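You operate a simulated robot arm through the tools that you are given. There is no shell and no other tool.

Carry out the task below with a simulated robot arm. There is one attempt and no reset: what you move stays moved.

Task
Put things in order on the top of the long table. At the end: one of the yellow beads from the top of the long table is on the counter end of the long table; the clear three-pod strip from the top of the long table stands where the clear jar (marked "GOLD") stood; the clear jar from the top of the long table stands on top of the orange parcel; the orange bobbin from the top of the long table stands where the clear three-pod strip stood; whatever was shut is shut again. Leave all else as you found it, and nothing knocked over.

Only the result counts: the job must be done as asked and must still hold three seconds after the hand-in. Knocking over, shifting, dropping, spilling or breaking anything else fails it.

Robot
A 5-joint arm with a two-finger parallel gripper, fixed in place. Base frame: the origin is at the foot of the arm, x ahead of it, y to its left, z up; the work surface is at about z = 0. Readings come in m, degrees, newtons and seconds.
With the tool pointing down near the work surface it reaches from about 0.26 to 0.68 m from the base axis. Its first joint turns from -66.0 to 66.0 degrees. The tool tilts only in the upright plane through the base axis and itself; it spins freely about its own axis. Payload 2.9 kg.
The tool frame sits at the grasp point between the pads (the TCP): z along the fingers, y along the line on which they close. The tips reach 0.03 m beyond it. The gripper opens to 0.11 m. The fingers are 0.02 m wide and 0.01 m thick; the gripper's body (0.048 by 0.112 m) begins 0.055 m behind the TCP.
Orientation is that of the tool frame in the base frame, as a unit quaternion [x, y, z, w]. With the fingers straight down and closing along the base's y, the tool's x points along the base's -x, its y along +y and its z along -z.

Tools
- The arm moves only by the tool drive_tool. Its argument "moves" is a list of rows, each an object (a shift or turn left out is 0, a gripper value left out holds the last) with "slide": the shift along the base's x, y, z in units of 300 mm (1.0 is 300 mm), a list of three; "dr": the turn, a rotation vector about the base's x, y, z in units of 45 degrees (1.0 is 45 degrees), a list of three; "grip": the opening in per cent of the stroke, from 0 (shut) to 100 (fully open). In form: [{"slide": [x, y, z], "dr": [ax, ay, az], "grip": grip}, ...]. A call has 1 to 20 rows; each row is the pose to reach, as a shift and turn from the pose commanded when the call began. A call with a number of a shift or a turn outside -1 to 1 is refused whole. Rows are played at 5 a second. More than 0.05 m and 8.6 degrees between two rows, or a gripper value outside its range, and nothing of the call is played. A pose out of reach is approached as far as the arm can. The call stops where the force on the tool passes 40 N (or 10 N more than at its start, if that is more) or the arm is blocked; 0.2 s more then pass. The fingers move at their own pace (about 0.108 m/s each) and stop on an object; they squeeze with about 33 N. The grip force told is the motor's: it shows also when the fingers shut on nothing. Time passes only in rows, and 0.2 s behind the last, so rows that repeat a pose let the fingers close. It gives the time, the measured TCP pose, the force on the tool (base axes), the opening and the grip force at its end, in the units of the frame above (readings bear some noise), with the torque about the TCP (base axes, N m) and any sound that the robot's microphone picked up.
- Cameras (640 x 400 px; columns grow to the right, rows downward): "scene" is fixed at [-0.0076, -0.4442, 0.5813]; the picture's right is [0.98, -0.19, 0.00], its down [-0.14, -0.74, -0.66] and it looks along [0.12, 0.65, -0.75] (base axes); focal length 250 px, centre (320, 200). "wrist" rides on the gripper at [0.072, 0.017, -0.103] in the tool frame; the picture's right is [-0.23, 0.97, 0.00], its down [-0.76, -0.18, -0.62] and it looks along [-0.61, -0.14, 0.78] (tool axes); focal length 222 px, centre (320, 200). There is no depth. A picture from a camera that has moved, and an enlarged one, comes with that camera's place and axes in the base frame and with its lens.
- camera(camera): a new picture of that camera. It takes no simulated time.
- inspect(camera, box): a new picture of the part [left, top, right, bottom] of that camera's present view, enlarged. It takes no simulated time.
- hand_in(): hands the job in; it is judged then, once.

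Nothing tells you positions but the pictures and the camera data. Unless the task says otherwise, let go and move clear before handing in.

The tools are called by a JSON object that holds its "method" and its "body". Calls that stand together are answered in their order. drive_tool: Moves the arm, as the interface text tells. Its arguments: {"type":"object","properties":{"moves":{"type":"array","items":{"type":"object","properties":{"slide":{"type":"array","items":{"type":"number"}},"dr":{"type":"array","items":{"type":"number"}},"grip":{"type":"number"}}}}},"required":["moves"]} The other tools are called the same way: camera (camera) takes a picture; inspect (camera, box) takes an enlarged picture of a part of a camera's view; hand_in () hands the job in.

At the start:

```text
clock: 0.0
ee_pos: [0.3292, -0.151, 0.3547]
ee_rot: [0.001, 1.0, 0.0, 0.0]
contact_force: [0.3, -0.1, -0.2]
ft_torque: [0.01, 0.0, 0.0]
finger_gap: 0.1101
grip_force: 0.1
```

scene: 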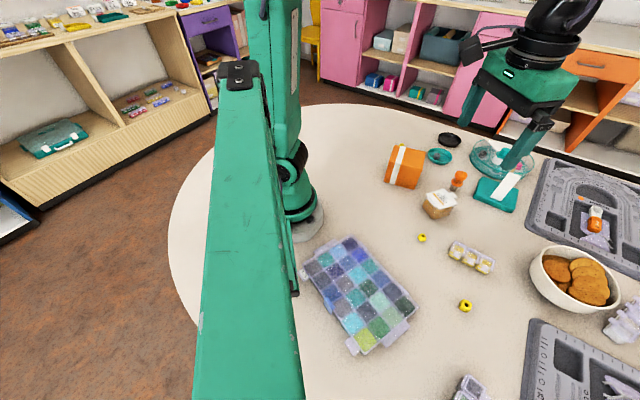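
wrist: 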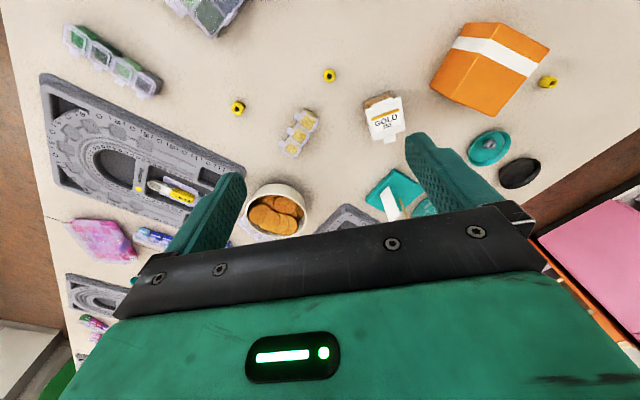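

I see a crowded table with an orange parcel with a white band, a GOLD jar, a strip of three pods, yellow beads and more. I'll start with closer looks before moving anything.

{"method": "inspect", "body": {"camera": "scene", "box": [370, 120, 530, 220]}}

{"method": "inspect", "body": {"camera": "scene", "box": [400, 200, 560, 300]}}

{"method": "inspect", "body": {"camera": "scene", "box": [480, 140, 640, 240]}}

{"method": "inspect", "body": {"camera": "scene", "box": [440, 280, 640, 400]}}

{"method": "inspect", "body": {"camera": "wrist", "box": [220, 0, 420, 125]}}

{"method": "inspect", "body": {"camera": "wrist", "box": [340, 80, 560, 220]}}

```text
4.00 times, centred on (450, 170) of scene
camera zoom: at [-0.0076, -0.4442, 0.5813], right [0.98, -0.19, 0.0], down [-0.14, -0.74, -0.66], along [0.12, 0.65, -0.75], focal length 1001 px, centre (-200, 320)
```

zoom: 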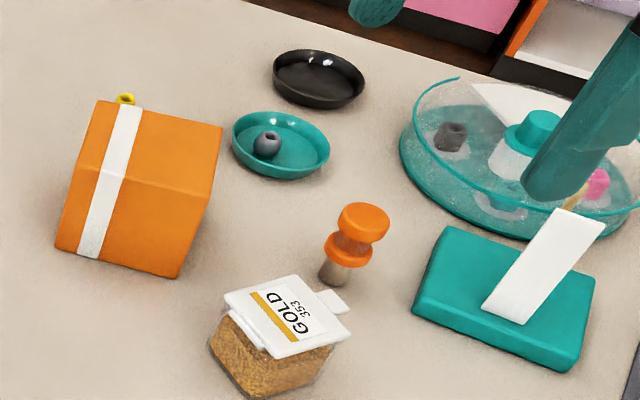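

```text
4.00 times, centred on (480, 250) of scene
camera zoom: at [-0.0076, -0.4442, 0.5813], right [0.98, -0.19, 0.0], down [-0.14, -0.74, -0.66], along [0.12, 0.65, -0.75], focal length 1001 px, centre (-320, 0)
```

zoom: 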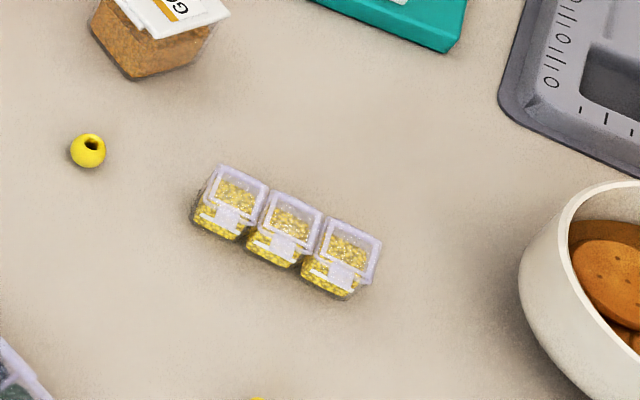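

```text
4.00 times, centred on (560, 190) of scene
camera zoom: at [-0.0076, -0.4442, 0.5813], right [0.98, -0.19, 0.0], down [-0.14, -0.74, -0.66], along [0.12, 0.65, -0.75], focal length 1001 px, centre (-640, 240)
```

zoom: 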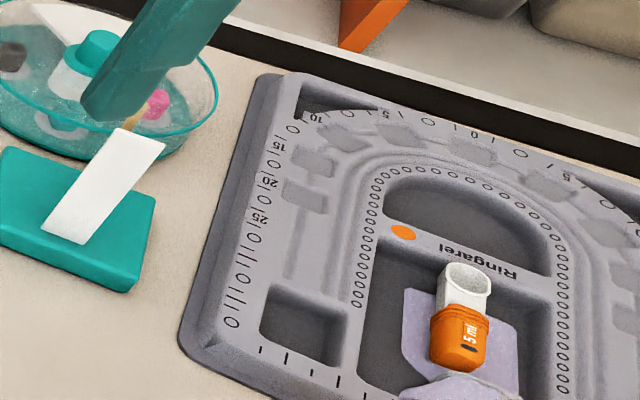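

```text
3.20 times, centred on (540, 340) of scene
camera zoom: at [-0.0076, -0.4442, 0.5813], right [0.98, -0.19, 0.0], down [-0.14, -0.74, -0.66], along [0.12, 0.65, -0.75], focal length 801 px, centre (-384, -248)
```

zoom: 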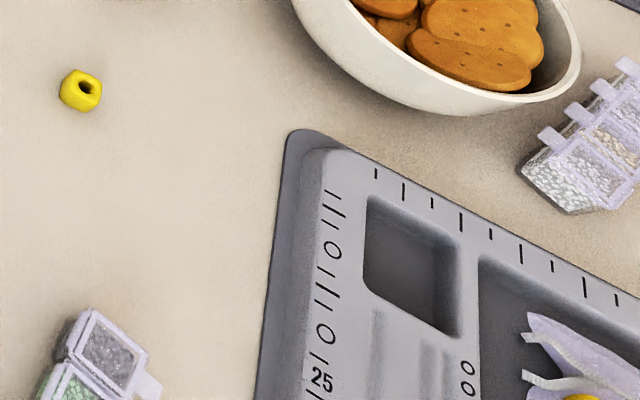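

```text
3.20 times, centred on (320, 62) of wrist
camera zoom: at [0.2566, -0.1324, 0.4576], right [0.23, 0.97, 0.0], down [0.76, -0.18, 0.62], along [0.61, -0.14, -0.78], focal length 711 px, centre (320, 640)
```

zoom: 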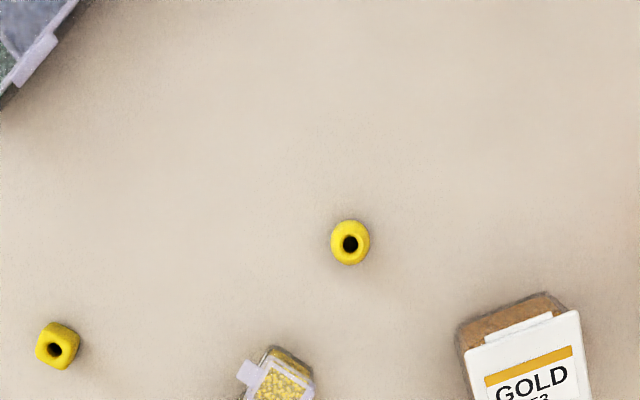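

```text
2.86 times, centred on (450, 150) of wrist
camera zoom: at [0.2566, -0.1324, 0.4576], right [0.23, 0.97, 0.0], down [0.76, -0.18, 0.62], along [0.61, -0.14, -0.78], focal length 635 px, centre (-51, 343)
```

zoom: 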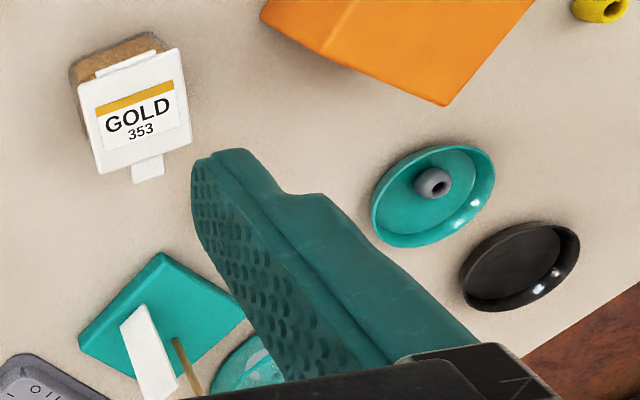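

The table holds the parcel, jar, strip, bobbin and three yellow beads. Next I'll find the "counter end", so I'm inspecting the surroundings.

{"method": "inspect", "body": {"camera": "scene", "box": [0, 0, 240, 150]}}

{"method": "inspect", "body": {"camera": "scene", "box": [280, 0, 480, 125]}}

{"method": "inspect", "body": {"camera": "scene", "box": [480, 0, 640, 150]}}

{"method": "inspect", "body": {"camera": "wrist", "box": [0, 180, 200, 400]}}

{"method": "inspect", "body": {"camera": "wrist", "box": [500, 140, 640, 280]}}

{"method": "inspect", "body": {"camera": "wrist", "box": [20, 0, 260, 200]}}

```text
2.67 times, centred on (120, 75) of scene
camera zoom: at [-0.0076, -0.4442, 0.5813], right [0.98, -0.19, 0.0], down [-0.14, -0.74, -0.66], along [0.12, 0.65, -0.75], focal length 668 px, centre (853, 533)
```

zoom: 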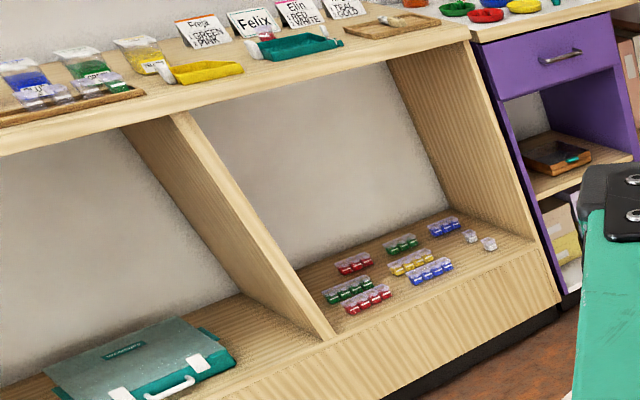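

```text
3.20 times, centred on (380, 62) of scene
camera zoom: at [-0.0076, -0.4442, 0.5813], right [0.98, -0.19, 0.0], down [-0.14, -0.74, -0.66], along [0.12, 0.65, -0.75], focal length 801 px, centre (128, 640)
```

zoom: 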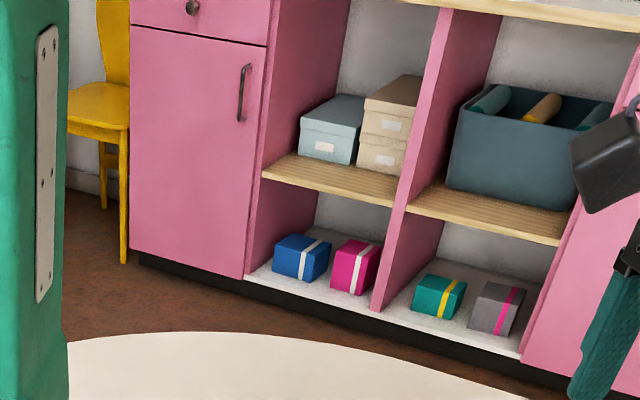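

```text
2.67 times, centred on (560, 75) of scene
camera zoom: at [-0.0076, -0.4442, 0.5813], right [0.98, -0.19, 0.0], down [-0.14, -0.74, -0.66], along [0.12, 0.65, -0.75], focal length 668 px, centre (-320, 533)
```

zoom: 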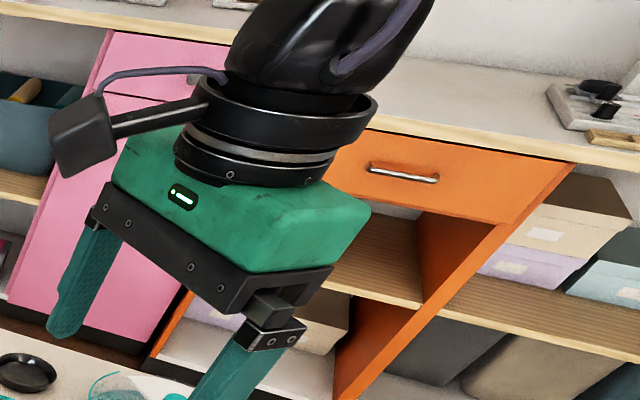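

```text
1.82 times, centred on (100, 290) of wrist
camera zoom: at [0.2566, -0.1324, 0.4576], right [0.23, 0.97, 0.0], down [0.76, -0.18, 0.62], along [0.61, -0.14, -0.78], focal length 404 px, centre (720, 36)
```

zoom: 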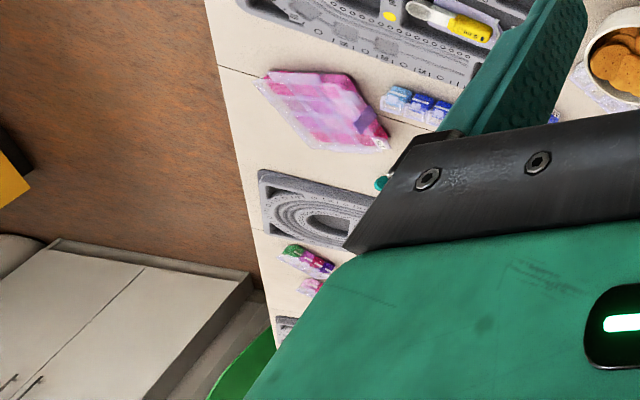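

```text
2.86 times, centred on (570, 210) of wrist
camera zoom: at [0.2566, -0.1324, 0.4576], right [0.23, 0.97, 0.0], down [0.76, -0.18, 0.62], along [0.61, -0.14, -0.78], focal length 635 px, centre (-394, 171)
```

zoom: 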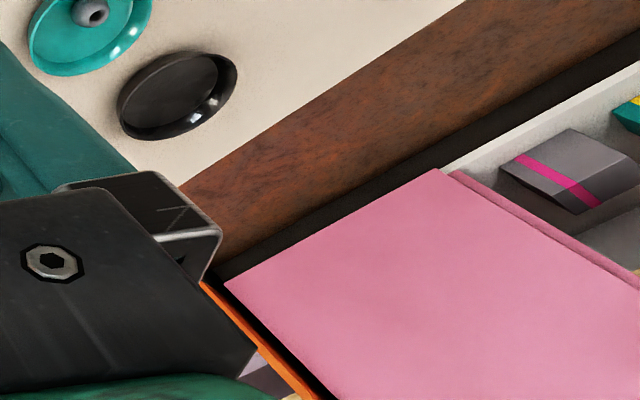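

```text
2.00 times, centred on (140, 100) of wrist
camera zoom: at [0.2566, -0.1324, 0.4576], right [0.23, 0.97, 0.0], down [0.76, -0.18, 0.62], along [0.61, -0.14, -0.78], focal length 444 px, centre (680, 400)
```

zoom: 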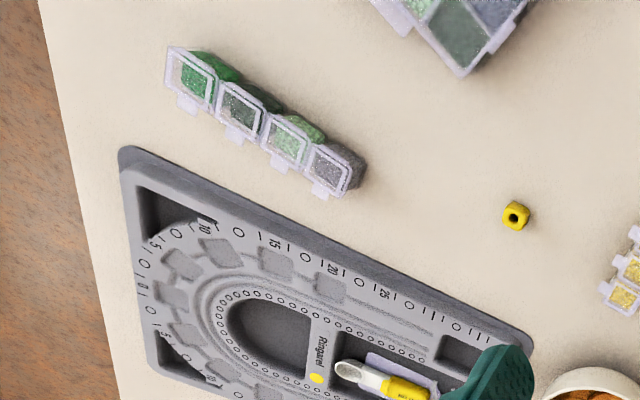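

I located the strip near (0.43, -0.21), the jar near (0.42, -0.04), the bobbin near (0.52, 0.03) and the parcel near (0.37, 0.13). I'll raise the arm and spin the wrist camera to look around for the counter.

{"method": "drive_tool", "body": {"moves": [{"slide": [0, 0.1, 0.05], "dr": [0, 0, 0.165]}, {"slide": [0, 0.2, 0.1], "dr": [0, 0, 0.33]}, {"slide": [0, 0.3, 0.15], "dr": [0, 0, 0.495]}, {"slide": [0, 0.4, 0.2], "dr": [0, 0, 0.66]}, {"slide": [0, 0.5, 0.2], "dr": [0, 0, 0.825]}, {"slide": [0, 0.6, 0.2], "dr": [0, 0, 0.99]}]}}

```text
clock: 1.4
ee_pos: [0.329, 0.0281, 0.4146]
ee_rot: [-0.379, 0.925, 0.0, 0.0]
contact_force: [0.7, 0.1, -0.9]
ft_torque: [-0.02, 0.03, 0.01]
finger_gap: 0.1099
grip_force: 0.0
```

{"method": "camera", "body": {"camera": "wrist"}}

{"method": "camera", "body": {"camera": "scene"}}

```text
taken
camera wrist: at [0.266, -0.0094, 0.5178], right [-0.52, 0.85, 0.0], down [0.67, 0.41, 0.62], along [0.53, 0.33, -0.78], focal length 222 px, centre (320, 200)
```

wrist: 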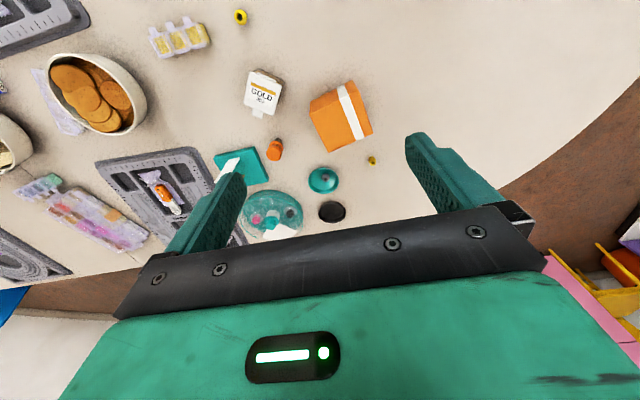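

```text
taken
```

scene: 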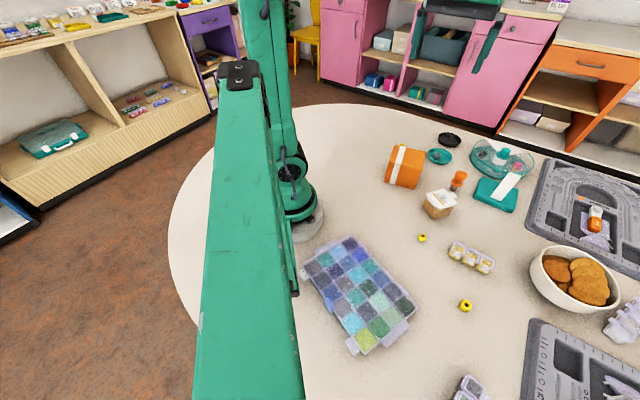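

The pink and orange counter runs along the far side of the table. I'll keep spinning the camera to see the round end and the rest.

{"method": "drive_tool", "body": {"moves": [{"slide": [0, 0.05, 0.05], "dr": [0, 0, 0.165]}, {"slide": [0, 0.1, 0.1], "dr": [0, 0, 0.33]}, {"slide": [0, 0.15, 0.15], "dr": [0, 0, 0.495]}, {"slide": [0, 0.2, 0.15], "dr": [0, 0, 0.66]}, {"slide": [0, 0.2, 0.15], "dr": [0, 0, 0.825]}, {"slide": [0, 0.2, 0.15], "dr": [0, 0, 0.99]}]}}

{"method": "camera", "body": {"camera": "wrist"}}

```text
clock: 2.8
ee_pos: [0.3285, 0.0888, 0.4609]
ee_rot: [-0.702, 0.712, 0.0, 0.0]
contact_force: [0.9, -0.3, -0.2]
ft_torque: [0.06, 0.0, 0.02]
finger_gap: 0.1099
grip_force: 0.1
```

```text
taken
camera wrist: at [0.3103, 0.0179, 0.563], right [-0.97, 0.24, 0.0], down [0.19, 0.76, 0.62], along [0.15, 0.61, -0.78], focal length 222 px, centre (320, 200)
```

wrist: 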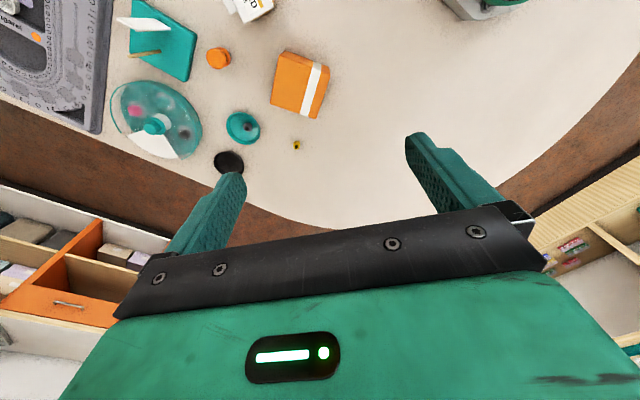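

The round end is mostly empty and lies toward +y. I'll swing the arm that way and tilt the camera up to see what stands beyond it.

{"method": "drive_tool", "body": {"moves": [{"slide": [-0.061, 0.124, 0], "dr": [0, 0, -0.05]}, {"slide": [-0.122, 0.249, 0], "dr": [0, 0, -0.1]}, {"slide": [-0.183, 0.373, 0], "dr": [0, 0, -0.15]}, {"slide": [-0.245, 0.497, 0], "dr": [0, 0, -0.2]}, {"slide": [-0.306, 0.621, 0], "dr": [0, 0, -0.25]}, {"slide": [-0.367, 0.746, 0], "dr": [0, 0, -0.3]}, {"slide": [-0.428, 0.87, 0], "dr": [0, 0, -0.356]}]}}

{"method": "drive_tool", "body": {"moves": [{"dr": [0.156, -0.09, 0]}, {"dr": [0.312, -0.18, 0]}, {"dr": [0.468, -0.27, 0]}, {"dr": [0.624, -0.36, 0]}, {"dr": [0.78, -0.45, 0]}]}}

{"method": "camera", "body": {"camera": "wrist"}}

```text
clock: 4.4
ee_pos: [0.2001, 0.3518, 0.4602]
ee_rot: [-0.595, 0.804, 0.0, 0.0]
contact_force: [0.8, -0.7, -0.5]
ft_torque: [0.03, 0.04, -0.03]
finger_gap: 0.1101
grip_force: 0.0
```

```text
clock: 5.6
ee_pos: [0.1991, 0.3505, 0.459]
ee_rot: [-0.559, 0.753, 0.141, 0.318]
contact_force: [0.6, 1.0, 0.1]
ft_torque: [0.0, -0.01, 0.0]
finger_gap: 0.1102
grip_force: 0.0
```

```text
taken
camera wrist: at [0.1382, 0.2444, 0.4886], right [-0.87, 0.5, 0.0], down [0.1, 0.16, 0.98], along [0.49, 0.85, -0.19], focal length 222 px, centre (320, 200)
```

wrist: 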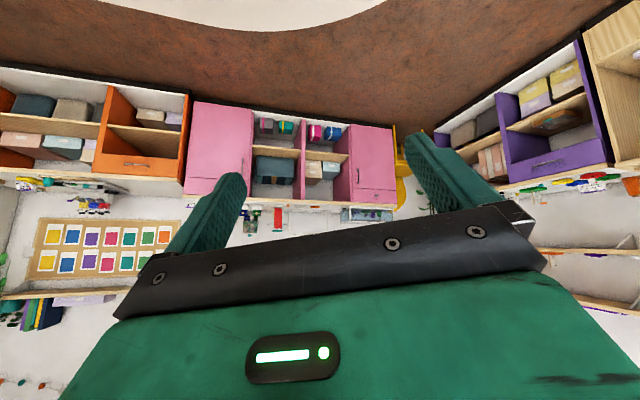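

Beyond the round end there's an L-shaped run of counters around the wall. I'll check the opposite end of the table too, to be sure which one is the counter end.

{"method": "drive_tool", "body": {"moves": [{"dr": [-0.156, 0.09, 0]}, {"dr": [-0.312, 0.18, 0]}, {"dr": [-0.468, 0.27, 0]}, {"dr": [-0.624, 0.36, 0]}, {"dr": [-0.78, 0.45, 0]}]}}

{"method": "drive_tool", "body": {"moves": [{"slide": [0.06, -0.13, 0], "dr": [0, 0, -0.15]}, {"slide": [0.12, -0.26, 0], "dr": [0, 0, -0.3]}, {"slide": [0.18, -0.39, 0], "dr": [0, 0, -0.45]}, {"slide": [0.24, -0.52, 0], "dr": [0, 0, -0.6]}, {"slide": [0.3, -0.65, 0], "dr": [0, 0, -0.75]}, {"slide": [0.36, -0.78, 0], "dr": [0, 0, -0.88]}, {"slide": [0.42, -0.91, 0], "dr": [0, 0, -0.99]}]}}

{"method": "drive_tool", "body": {"moves": [{"slide": [0.0, -0.14, 0], "dr": [0, 0, -0.15]}, {"slide": [0.0, -0.28, 0], "dr": [0, 0, -0.3]}, {"slide": [0.0, -0.42, 0], "dr": [0, 0, -0.45]}, {"slide": [-0.04, -0.56, 0], "dr": [0, 0, -0.6]}, {"slide": [-0.08, -0.7, 0], "dr": [0, 0, -0.75]}, {"slide": [-0.12, -0.84, 0], "dr": [0, 0, -0.88]}, {"slide": [-0.16, -0.98, 0], "dr": [0, 0, -0.99]}]}}

{"method": "drive_tool", "body": {"moves": [{"slide": [-0.03, -0.03, 0], "dr": [0, 0, -0.15]}, {"slide": [-0.06, -0.06, 0], "dr": [0, 0, -0.3]}, {"slide": [-0.08, -0.08, 0], "dr": [0, 0, -0.4]}]}}

{"method": "camera", "body": {"camera": "wrist"}}

```text
clock: 6.8
ee_pos: [0.2008, 0.3493, 0.4611]
ee_rot: [-0.595, 0.803, 0.0, 0.0]
contact_force: [0.7, -0.4, -0.3]
ft_torque: [-0.01, -0.01, 0.03]
finger_gap: 0.1101
grip_force: 0.2
```

```text
clock: 8.4
ee_pos: [0.3254, 0.0766, 0.4584]
ee_rot: [-0.247, 0.969, 0.001, -0.001]
contact_force: [-0.1, -0.1, 0.2]
ft_torque: [0.02, 0.02, -0.02]
finger_gap: 0.11
grip_force: 0.0
```

```text
clock: 10.0
ee_pos: [0.2827, -0.2156, 0.4575]
ee_rot: [0.14, 0.99, 0.0, 0.0]
contact_force: [0.6, 0.4, -0.1]
ft_torque: [-0.02, 0.02, 0.0]
finger_gap: 0.1101
grip_force: 0.0
```

```text
clock: 10.8
ee_pos: [0.2553, -0.24, 0.4588]
ee_rot: [0.293, 0.956, 0.001, 0.0]
contact_force: [-0.3, -0.3, 0.2]
ft_torque: [0.03, 0.0, 0.02]
finger_gap: 0.1102
grip_force: 0.1
```

```text
taken
camera wrist: at [0.2048, -0.1836, 0.5616], right [0.73, 0.68, 0.0], down [0.53, -0.57, 0.62], along [0.42, -0.46, -0.78], focal length 222 px, centre (320, 200)
```

wrist: 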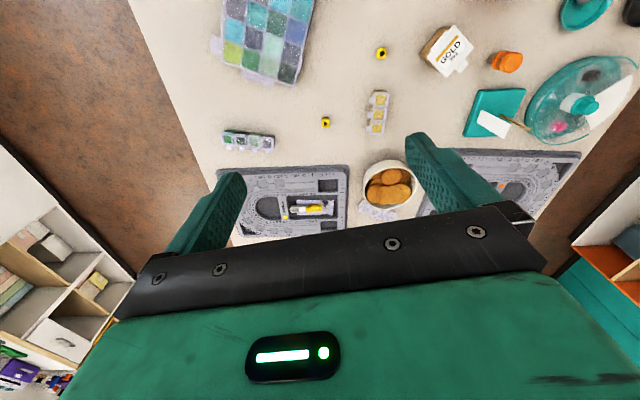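

Now I'll tilt the camera up along the table toward the far end.

{"method": "drive_tool", "body": {"moves": [{"dr": [-0.121, -0.13, 0]}, {"dr": [-0.242, -0.26, 0]}, {"dr": [-0.364, -0.39, 0]}, {"dr": [-0.485, -0.52, 0]}, {"dr": [-0.606, -0.65, 0]}]}}

{"method": "camera", "body": {"camera": "wrist"}}

```text
clock: 12.0
ee_pos: [0.2557, -0.2396, 0.4576]
ee_rot: [0.275, 0.898, -0.152, 0.307]
contact_force: [0.0, -0.2, -1.1]
ft_torque: [0.02, 0.0, -0.02]
finger_gap: 0.1098
grip_force: 0.0
```

```text
taken
camera wrist: at [0.169, -0.1509, 0.4898], right [0.72, 0.69, 0.04], down [0.11, -0.17, 0.98], along [0.68, -0.7, -0.2], focal length 222 px, centre (320, 200)
```

wrist: 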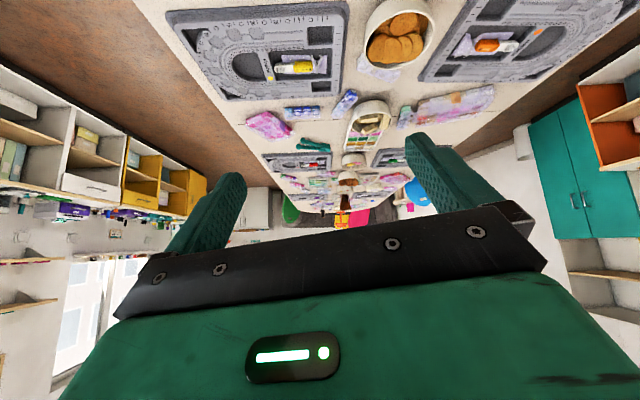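

The far end runs away to sofas and chairs, so the near round end beside the counters must be the counter end. I'll level the tool and move in for close views of the jar, bobbin and parcel.

{"method": "drive_tool", "body": {"moves": [{"dr": [0.121, 0.13, 0]}, {"dr": [0.242, 0.26, 0]}, {"dr": [0.364, 0.39, 0]}, {"dr": [0.485, 0.52, 0]}, {"dr": [0.606, 0.65, 0]}]}}

{"method": "drive_tool", "body": {"moves": [{"slide": [0.05, 0.086, -0.1], "dr": [0, 0, 0.108]}, {"slide": [0.1, 0.17, -0.2], "dr": [0, 0, 0.216]}, {"slide": [0.15, 0.257, -0.3], "dr": [0, 0, 0.324]}, {"slide": [0.2, 0.343, -0.4], "dr": [0, 0, 0.433]}, {"slide": [0.25, 0.43, -0.5], "dr": [0, 0, 0.541]}, {"slide": [0.3, 0.514, -0.6], "dr": [0, 0, 0.649]}, {"slide": [0.35, 0.6, -0.693], "dr": [0, 0, 0.757]}]}}

{"method": "camera", "body": {"camera": "wrist"}}

{"method": "inspect", "body": {"camera": "wrist", "box": [240, 60, 440, 185]}}

```text
clock: 13.2
ee_pos: [0.2541, -0.2401, 0.4592]
ee_rot: [0.293, 0.956, 0.0, -0.001]
contact_force: [0.0, 0.8, 0.2]
ft_torque: [-0.03, -0.01, 0.03]
finger_gap: 0.11
grip_force: 0.2
```

```text
clock: 14.8
ee_pos: [0.3608, -0.0581, 0.2528]
ee_rot: [0.0, 1.0, 0.0, -0.001]
contact_force: [-0.4, -0.1, -0.5]
ft_torque: [0.0, -0.04, -0.02]
finger_gap: 0.1101
grip_force: 0.1
```

```text
taken
camera wrist: at [0.2877, -0.0401, 0.3557], right [0.23, 0.97, 0.0], down [0.76, -0.18, 0.62], along [0.61, -0.14, -0.78], focal length 222 px, centre (320, 200)
```

wrist: 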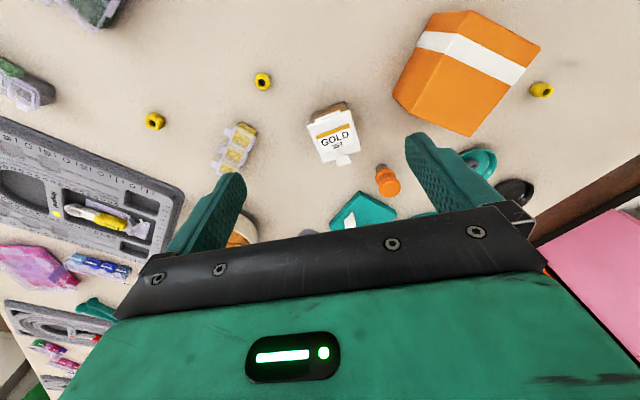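

```text
3.20 times, centred on (340, 122) of wrist
camera zoom: at [0.2877, -0.0401, 0.3557], right [0.23, 0.97, 0.0], down [0.76, -0.18, 0.62], along [0.61, -0.14, -0.78], focal length 711 px, centre (256, 448)
```

zoom: 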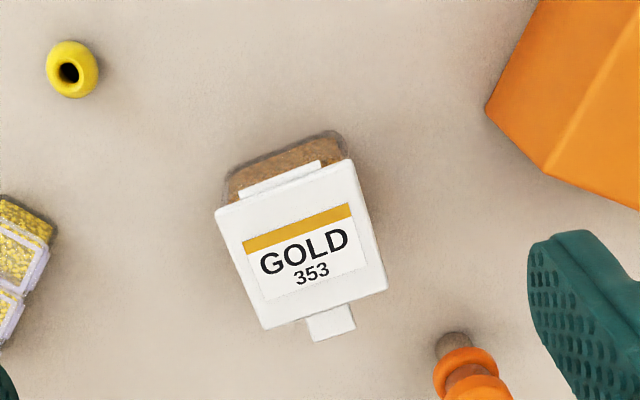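

The jar is a square flip-lid box with its tab toward +x. I'll take tighter zooms from the scene camera to fix heights by triangulation.

{"method": "inspect", "body": {"camera": "scene", "box": [410, 165, 474, 229]}}

{"method": "inspect", "body": {"camera": "scene", "box": [375, 130, 439, 194]}}

{"method": "inspect", "body": {"camera": "scene", "box": [438, 226, 502, 290]}}

{"method": "inspect", "body": {"camera": "wrist", "box": [380, 0, 560, 140]}}

{"method": "inspect", "body": {"camera": "wrist", "box": [190, 100, 290, 200]}}

{"method": "inspect", "body": {"camera": "wrist", "box": [340, 140, 420, 220]}}

```text
6.25 times, centred on (442, 197) of scene
camera zoom: at [-0.0076, -0.4442, 0.5813], right [0.98, -0.19, 0.0], down [-0.14, -0.74, -0.66], along [0.12, 0.65, -0.75], focal length 1564 px, centre (-442, 219)
```

zoom: 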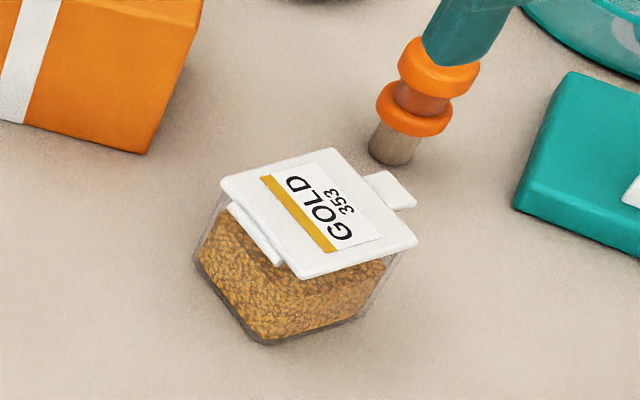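

```text
6.25 times, centred on (407, 162) of scene
camera zoom: at [-0.0076, -0.4442, 0.5813], right [0.98, -0.19, 0.0], down [-0.14, -0.74, -0.66], along [0.12, 0.65, -0.75], focal length 1564 px, centre (-224, 438)
```

zoom: 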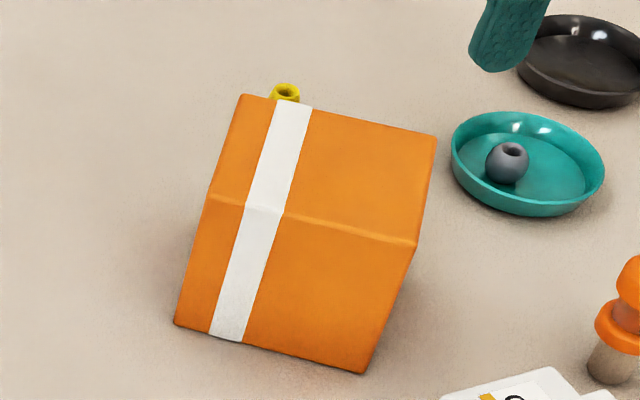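

```text
6.25 times, centred on (470, 258) of scene
camera zoom: at [-0.0076, -0.4442, 0.5813], right [0.98, -0.19, 0.0], down [-0.14, -0.74, -0.66], along [0.12, 0.65, -0.75], focal length 1564 px, centre (-618, -162)
```

zoom: 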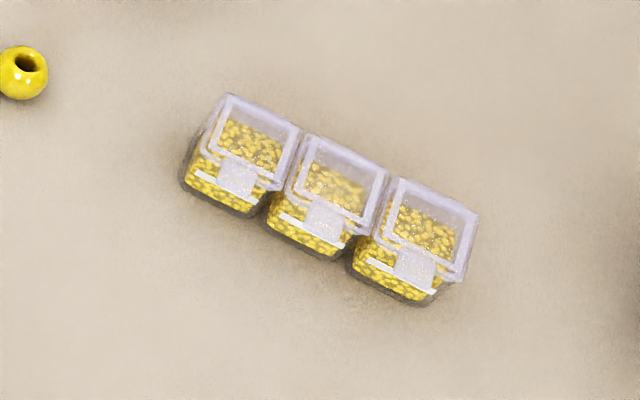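

```text
2.86 times, centred on (470, 70) of wrist
camera zoom: at [0.2877, -0.0401, 0.3557], right [0.23, 0.97, 0.0], down [0.76, -0.18, 0.62], along [0.61, -0.14, -0.78], focal length 635 px, centre (-109, 571)
```

zoom: 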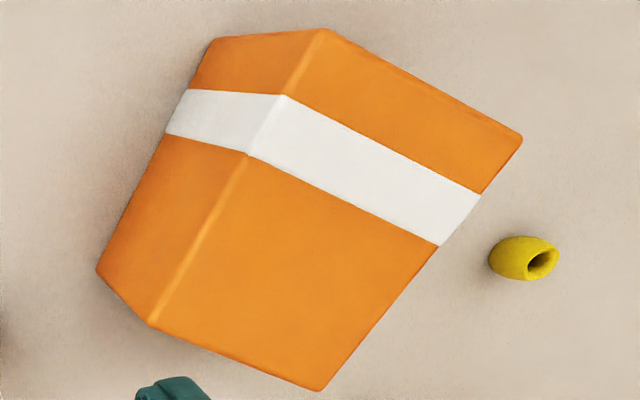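

```text
4.00 times, centred on (240, 150) of wrist
camera zoom: at [0.2877, -0.0401, 0.3557], right [0.23, 0.97, 0.0], down [0.76, -0.18, 0.62], along [0.61, -0.14, -0.78], focal length 888 px, centre (640, 400)
```

zoom: 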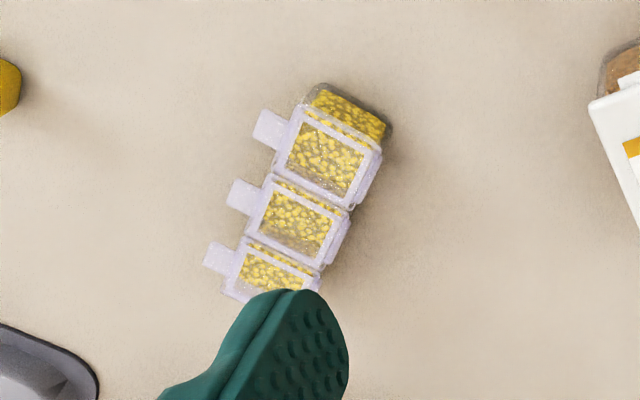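

```text
5.00 times, centred on (380, 180) of wrist
camera zoom: at [0.2877, -0.0401, 0.3557], right [0.23, 0.97, 0.0], down [0.76, -0.18, 0.62], along [0.61, -0.14, -0.78], focal length 1111 px, centre (20, 300)
```

zoom: 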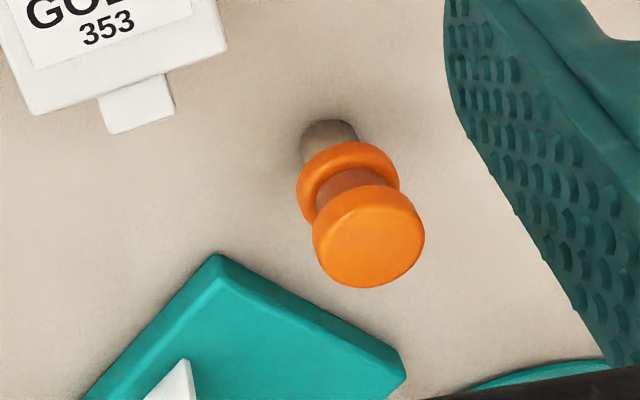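

The jar's lid measures about 60 mm over a body of about 55 mm, so the lid may overhang. I'll zoom in harder to see how the lid sits on the body.

{"method": "inspect", "body": {"camera": "scene", "box": [418, 186, 458, 222]}}

{"method": "inspect", "body": {"camera": "wrist", "box": [300, 95, 370, 175]}}

```text
11.11 times, centred on (438, 204) of scene
camera zoom: at [-0.0076, -0.4442, 0.5813], right [0.98, -0.19, 0.0], down [-0.14, -0.74, -0.66], along [0.12, 0.65, -0.75], focal length 2781 px, centre (-991, 156)
```

zoom: 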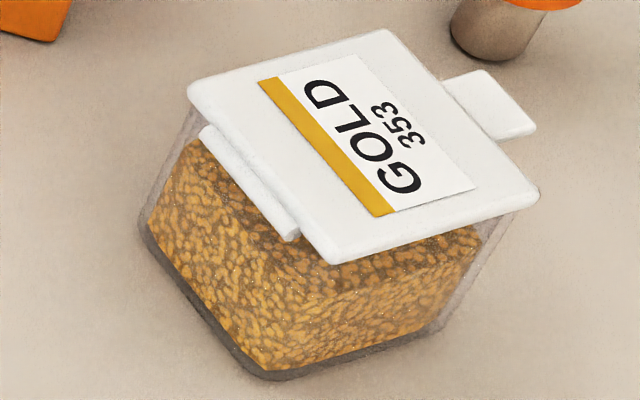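

```text
5.00 times, centred on (335, 135) of wrist
camera zoom: at [0.2877, -0.0401, 0.3557], right [0.23, 0.97, 0.0], down [0.76, -0.18, 0.62], along [0.61, -0.14, -0.78], focal length 1111 px, centre (245, 525)
```

zoom: 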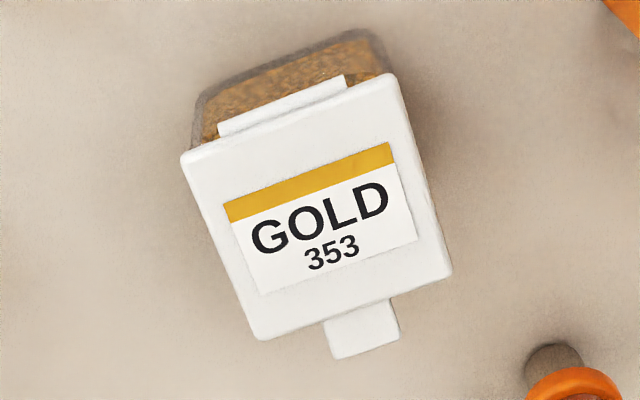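

The parcel's top is about 97 × 85 mm at z≈0.09, centred near (0.375, 0.105) with its long axis at about -32°. Before moving anything I'll view the strip from directly behind to record its exact place.

{"method": "drive_tool", "body": {"moves": [{"slide": [0, -0.12, 0]}, {"slide": [0, -0.24, 0]}, {"slide": [0, -0.36, 0]}, {"slide": [0, -0.48, 0]}]}}

{"method": "camera", "body": {"camera": "wrist"}}

{"method": "inspect", "body": {"camera": "wrist", "box": [285, 90, 385, 190]}}

{"method": "inspect", "body": {"camera": "scene", "box": [446, 235, 496, 281]}}

```text
clock: 15.8
ee_pos: [0.3571, -0.2023, 0.2495]
ee_rot: [-0.001, 1.0, 0.0, 0.0]
contact_force: [0.1, -0.1, -0.3]
ft_torque: [-0.02, 0.05, -0.02]
finger_gap: 0.1101
grip_force: 0.2
```

```text
taken
camera wrist: at [0.2847, -0.1848, 0.3527], right [0.23, 0.97, 0.0], down [0.76, -0.18, 0.62], along [0.61, -0.14, -0.78], focal length 222 px, centre (320, 200)
```

wrist: 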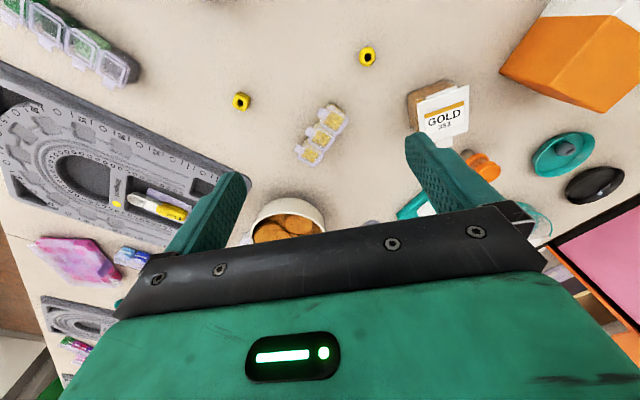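

```text
4.00 times, centred on (335, 140) of wrist
camera zoom: at [0.2847, -0.1848, 0.3527], right [0.23, 0.97, 0.0], down [0.76, -0.18, 0.62], along [0.61, -0.14, -0.78], focal length 888 px, centre (260, 440)
```

zoom: 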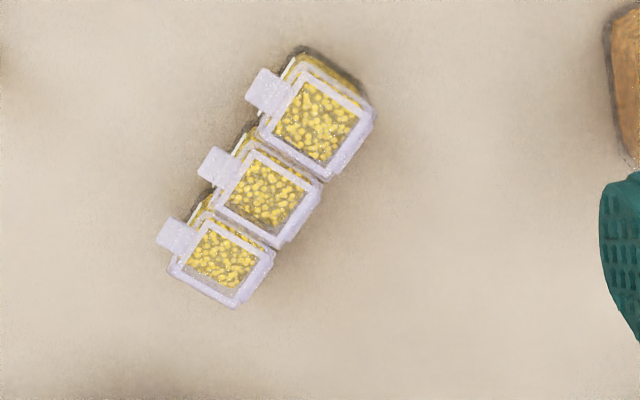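

```text
8.70 times, centred on (471, 258) of scene
camera zoom: at [-0.0076, -0.4442, 0.5813], right [0.98, -0.19, 0.0], down [-0.14, -0.74, -0.66], along [0.12, 0.65, -0.75], focal length 2177 px, centre (-993, -304)
```

zoom: 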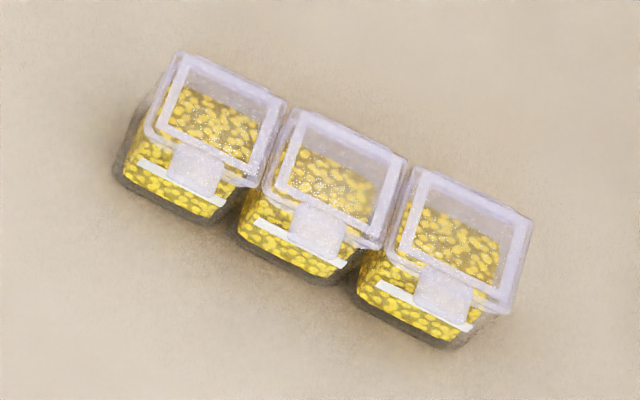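

The strip is about 96 × 32 mm, centred near (0.421, -0.216) at about -45°, lids about 28 mm high, with tabs on its (-x,-y) side. I'll hold still for a moment to gauge the noise in the pose readings.

{"method": "drive_tool", "body": {"moves": [{"slide": [0, 0, 0]}]}}

{"method": "drive_tool", "body": {"moves": [{"slide": [0, 0, 0]}]}}

{"method": "inspect", "body": {"camera": "wrist", "box": [285, 90, 385, 190]}}

{"method": "inspect", "body": {"camera": "wrist", "box": [215, 30, 415, 155]}}

```text
clock: 16.2
ee_pos: [0.3585, -0.2031, 0.2498]
ee_rot: [-0.001, 1.0, 0.001, 0.001]
contact_force: [0.1, -0.7, -0.2]
ft_torque: [-0.02, 0.0, 0.0]
finger_gap: 0.1102
grip_force: 0.0
```

```text
clock: 16.6
ee_pos: [0.3568, -0.2026, 0.2494]
ee_rot: [-0.001, 1.0, 0.0, 0.001]
contact_force: [0.2, -0.3, -0.2]
ft_torque: [0.0, 0.0, 0.0]
finger_gap: 0.1102
grip_force: 0.1
```

```text
4.00 times, centred on (335, 140) of wrist
camera zoom: at [0.2848, -0.1844, 0.3528], right [0.23, 0.97, 0.0], down [0.76, -0.18, 0.62], along [0.61, -0.14, -0.78], focal length 888 px, centre (260, 440)
```

zoom: 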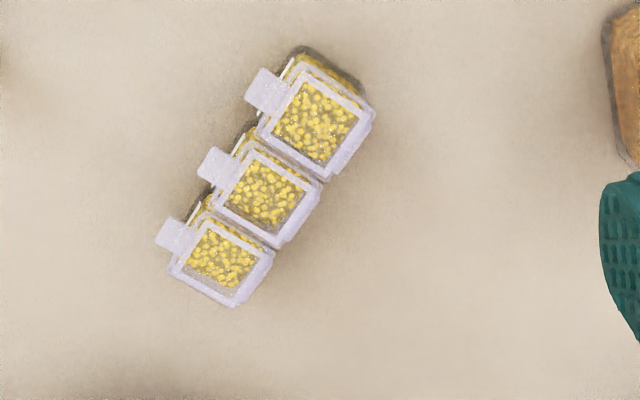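

```text
3.20 times, centred on (315, 92) of wrist
camera zoom: at [0.2848, -0.1844, 0.3528], right [0.23, 0.97, 0.0], down [0.76, -0.18, 0.62], along [0.61, -0.14, -0.78], focal length 711 px, centre (336, 544)
```

zoom: 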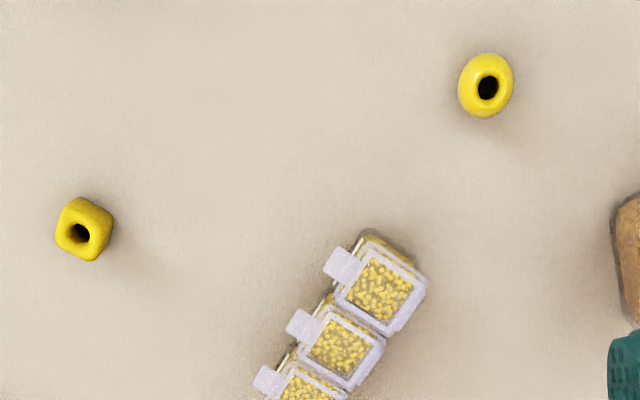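

Readings are steady to about 1 mm, and the bead views are clear. Next I'll move above the jar, spin about 8° to match its sides, and descend partway to check alignment.

{"method": "drive_tool", "body": {"moves": [{"slide": [0.05, 0.128, 0], "dr": [0, 0, 0.047]}, {"slide": [0.1, 0.256, 0], "dr": [0, 0, 0.094]}, {"slide": [0.15, 0.384, 0], "dr": [0, 0, 0.142]}, {"slide": [0.2, 0.51, 0], "dr": [0, 0, 0.189]}, {"slide": [0.2, 0.51, -0.15], "dr": [0, 0, 0.189]}, {"slide": [0.2, 0.51, -0.3], "dr": [0, 0, 0.189]}, {"slide": [0.2, 0.51, -0.45], "dr": [0, 0, 0.189]}, {"slide": [0.2, 0.51, -0.45], "dr": [0, 0, 0.189]}]}}

{"method": "camera", "body": {"camera": "wrist"}}

{"method": "camera", "body": {"camera": "scene"}}

```text
clock: 18.4
ee_pos: [0.4162, -0.0497, 0.1168]
ee_rot: [-0.075, 0.997, 0.0, 0.0]
contact_force: [0.0, -0.1, 0.3]
ft_torque: [-0.01, -0.03, 0.02]
finger_gap: 0.1099
grip_force: 0.0
```

```text
taken
camera wrist: at [0.3415, -0.0434, 0.219], right [0.08, 1.0, 0.0], down [0.78, -0.06, 0.62], along [0.62, -0.05, -0.78], focal length 222 px, centre (320, 200)
```

wrist: 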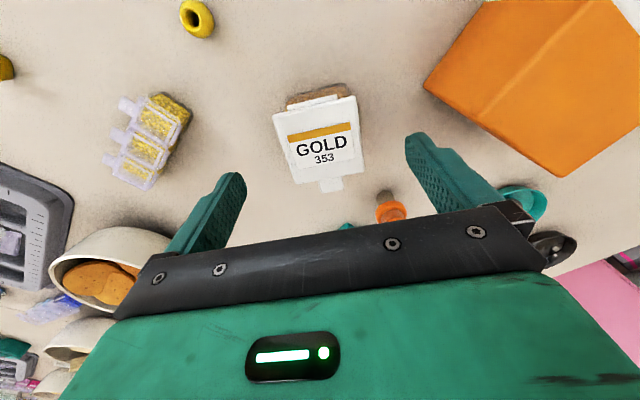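

```text
taken
```

scene: 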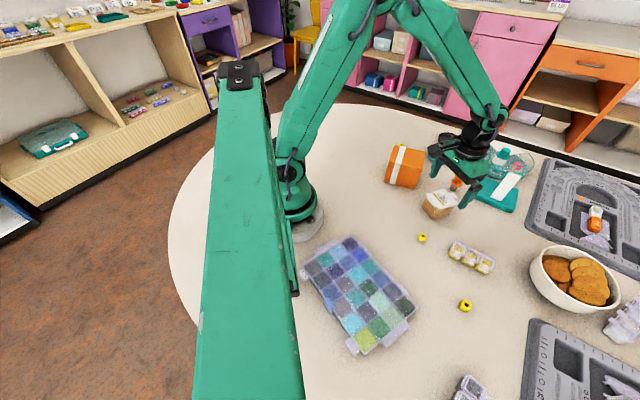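

The tool is over the jar at the right heading. I'll zoom in to refine the jar's centre from this view before descending.

{"method": "inspect", "body": {"camera": "wrist", "box": [260, 70, 390, 200]}}

{"method": "inspect", "body": {"camera": "scene", "box": [405, 130, 505, 230]}}

```text
3.08 times, centred on (325, 135) of wrist
camera zoom: at [0.3415, -0.0434, 0.219], right [0.08, 1.0, 0.0], down [0.78, -0.06, 0.62], along [0.62, -0.05, -0.78], focal length 684 px, centre (305, 400)
```

zoom: 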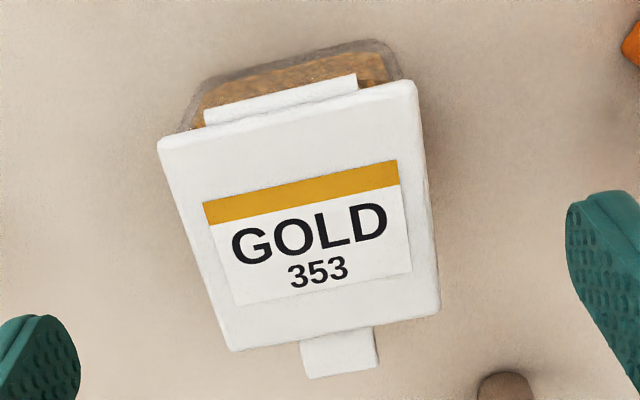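

```text
4.00 times, centred on (455, 180) of scene
camera zoom: at [-0.0076, -0.4442, 0.5813], right [0.98, -0.19, 0.0], down [-0.14, -0.74, -0.66], along [0.12, 0.65, -0.75], focal length 1001 px, centre (-220, 280)
```

zoom: 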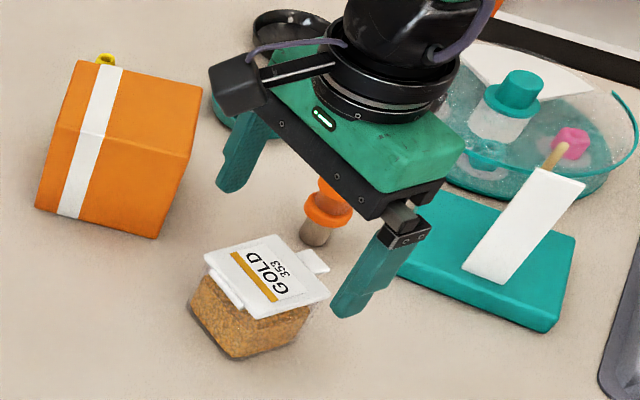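

The lid centre is confirmed at (0.419, -0.0485), top at 54 mm. I'll descend around it and close gently, with no lift yet.

{"method": "drive_tool", "body": {"moves": [{"slide": [0.008, 0.003, -0.08]}, {"slide": [0.008, 0.003, -0.16]}, {"slide": [0.008, 0.003, -0.22]}, {"slide": [0.008, 0.003, -0.268]}, {"slide": [0.008, 0.003, -0.268]}]}}

{"method": "camera", "body": {"camera": "wrist"}}

{"method": "inspect", "body": {"camera": "scene", "box": [405, 130, 505, 230]}}

```text
clock: 19.6
ee_pos: [0.421, -0.0499, 0.0354]
ee_rot: [-0.075, 0.997, 0.0, 0.0]
contact_force: [0.1, -0.1, 0.0]
ft_torque: [-0.01, -0.04, 0.0]
finger_gap: 0.1102
grip_force: 0.0
```

```text
taken
camera wrist: at [0.3473, -0.043, 0.1375], right [0.08, 1.0, 0.0], down [0.78, -0.06, 0.62], along [0.62, -0.05, -0.78], focal length 222 px, centre (320, 200)
```

wrist: 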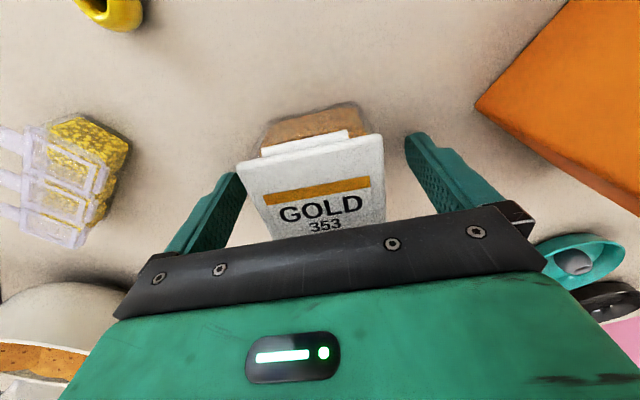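

```text
4.00 times, centred on (455, 180) of scene
camera zoom: at [-0.0076, -0.4442, 0.5813], right [0.98, -0.19, 0.0], down [-0.14, -0.74, -0.66], along [0.12, 0.65, -0.75], focal length 1001 px, centre (-220, 280)
```

zoom: 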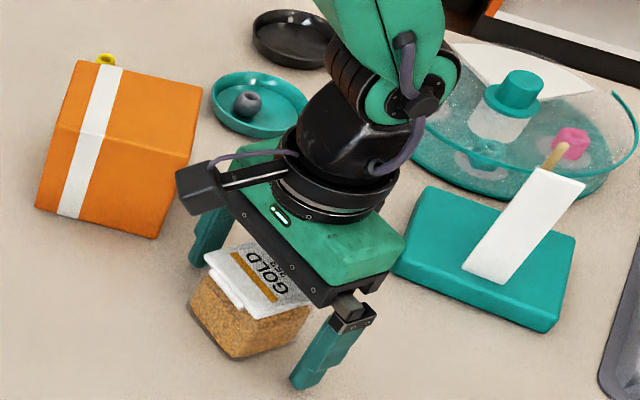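

Fingers straddle the jar with room on both sides. I'll close on it now.

{"method": "drive_tool", "body": {"moves": [{"grip": 50}, {"grip": 0}, {"grip": 0}, {"grip": 0}]}}

{"method": "camera", "body": {"camera": "wrist"}}

{"method": "inspect", "body": {"camera": "scene", "box": [405, 150, 485, 230]}}

```text
clock: 20.6
ee_pos: [0.422, -0.0514, 0.0336]
ee_rot: [-0.076, 0.997, 0.001, 0.0]
contact_force: [-0.2, -0.2, -0.9]
ft_torque: [-0.02, 0.01, -0.01]
finger_gap: 0.0618
grip_force: 32.9
```

```text
taken
camera wrist: at [0.3473, -0.043, 0.1377], right [0.08, 1.0, 0.0], down [0.78, -0.06, 0.62], along [0.62, -0.05, -0.78], focal length 222 px, centre (320, 200)
```

wrist: 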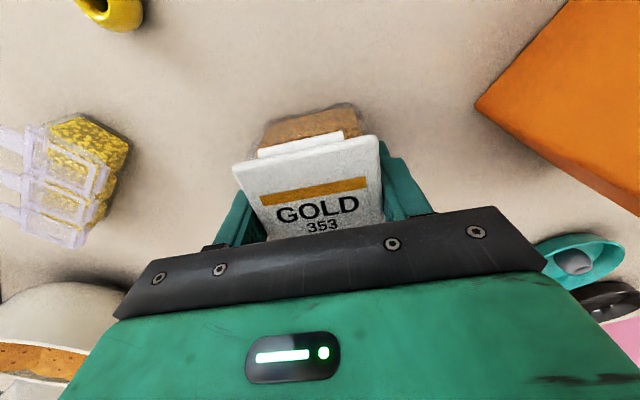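

```text
5.00 times, centred on (445, 190) of scene
camera zoom: at [-0.0076, -0.4442, 0.5813], right [0.98, -0.19, 0.0], down [-0.14, -0.74, -0.66], along [0.12, 0.65, -0.75], focal length 1252 px, centre (-305, 250)
```

zoom: 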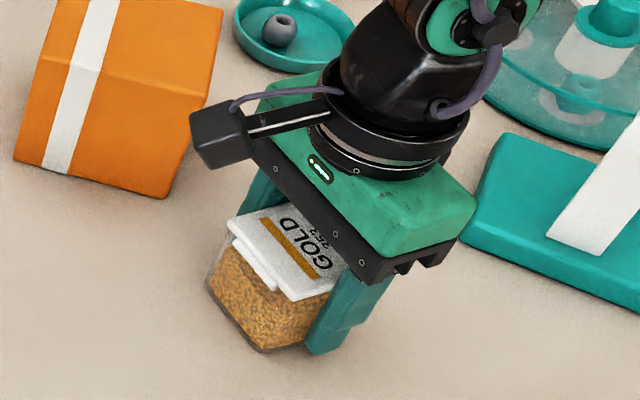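

The grip reads 61.8 mm, about the lid's width, and the jar is held. I'll lift it only a few millimetres to check that the lid stays shut.

{"method": "drive_tool", "body": {"moves": [{"slide": [0, 0, 0.01], "grip": 0}, {"slide": [0, 0, 0.02], "grip": 0}, {"slide": [0, 0, 0.03], "grip": 0}, {"slide": [0, 0, 0.03], "grip": 0}]}}

{"method": "inspect", "body": {"camera": "scene", "box": [405, 150, 485, 230]}}

{"method": "inspect", "body": {"camera": "wrist", "box": [200, 80, 420, 240]}}

```text
clock: 21.6
ee_pos: [0.4215, -0.0513, 0.0445]
ee_rot: [-0.075, 0.997, -0.001, 0.0]
contact_force: [-0.5, -0.7, -1.0]
ft_torque: [0.0, 0.0, 0.01]
finger_gap: 0.0619
grip_force: 33.2
```

```text
5.00 times, centred on (445, 190) of scene
camera zoom: at [-0.0076, -0.4442, 0.5813], right [0.98, -0.19, 0.0], down [-0.14, -0.74, -0.66], along [0.12, 0.65, -0.75], focal length 1252 px, centre (-305, 250)
```

zoom: 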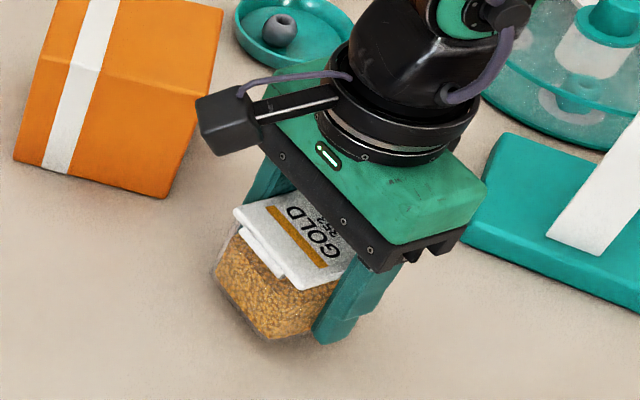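

```text
2.50 times, centred on (310, 160) of wrist
camera zoom: at [0.3474, -0.0434, 0.1476], right [0.08, 1.0, 0.0], down [0.78, -0.06, 0.62], along [0.62, -0.05, -0.78], focal length 555 px, centre (345, 300)
```

zoom: 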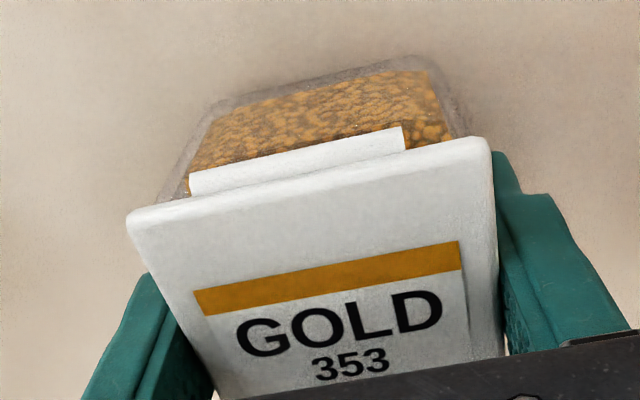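

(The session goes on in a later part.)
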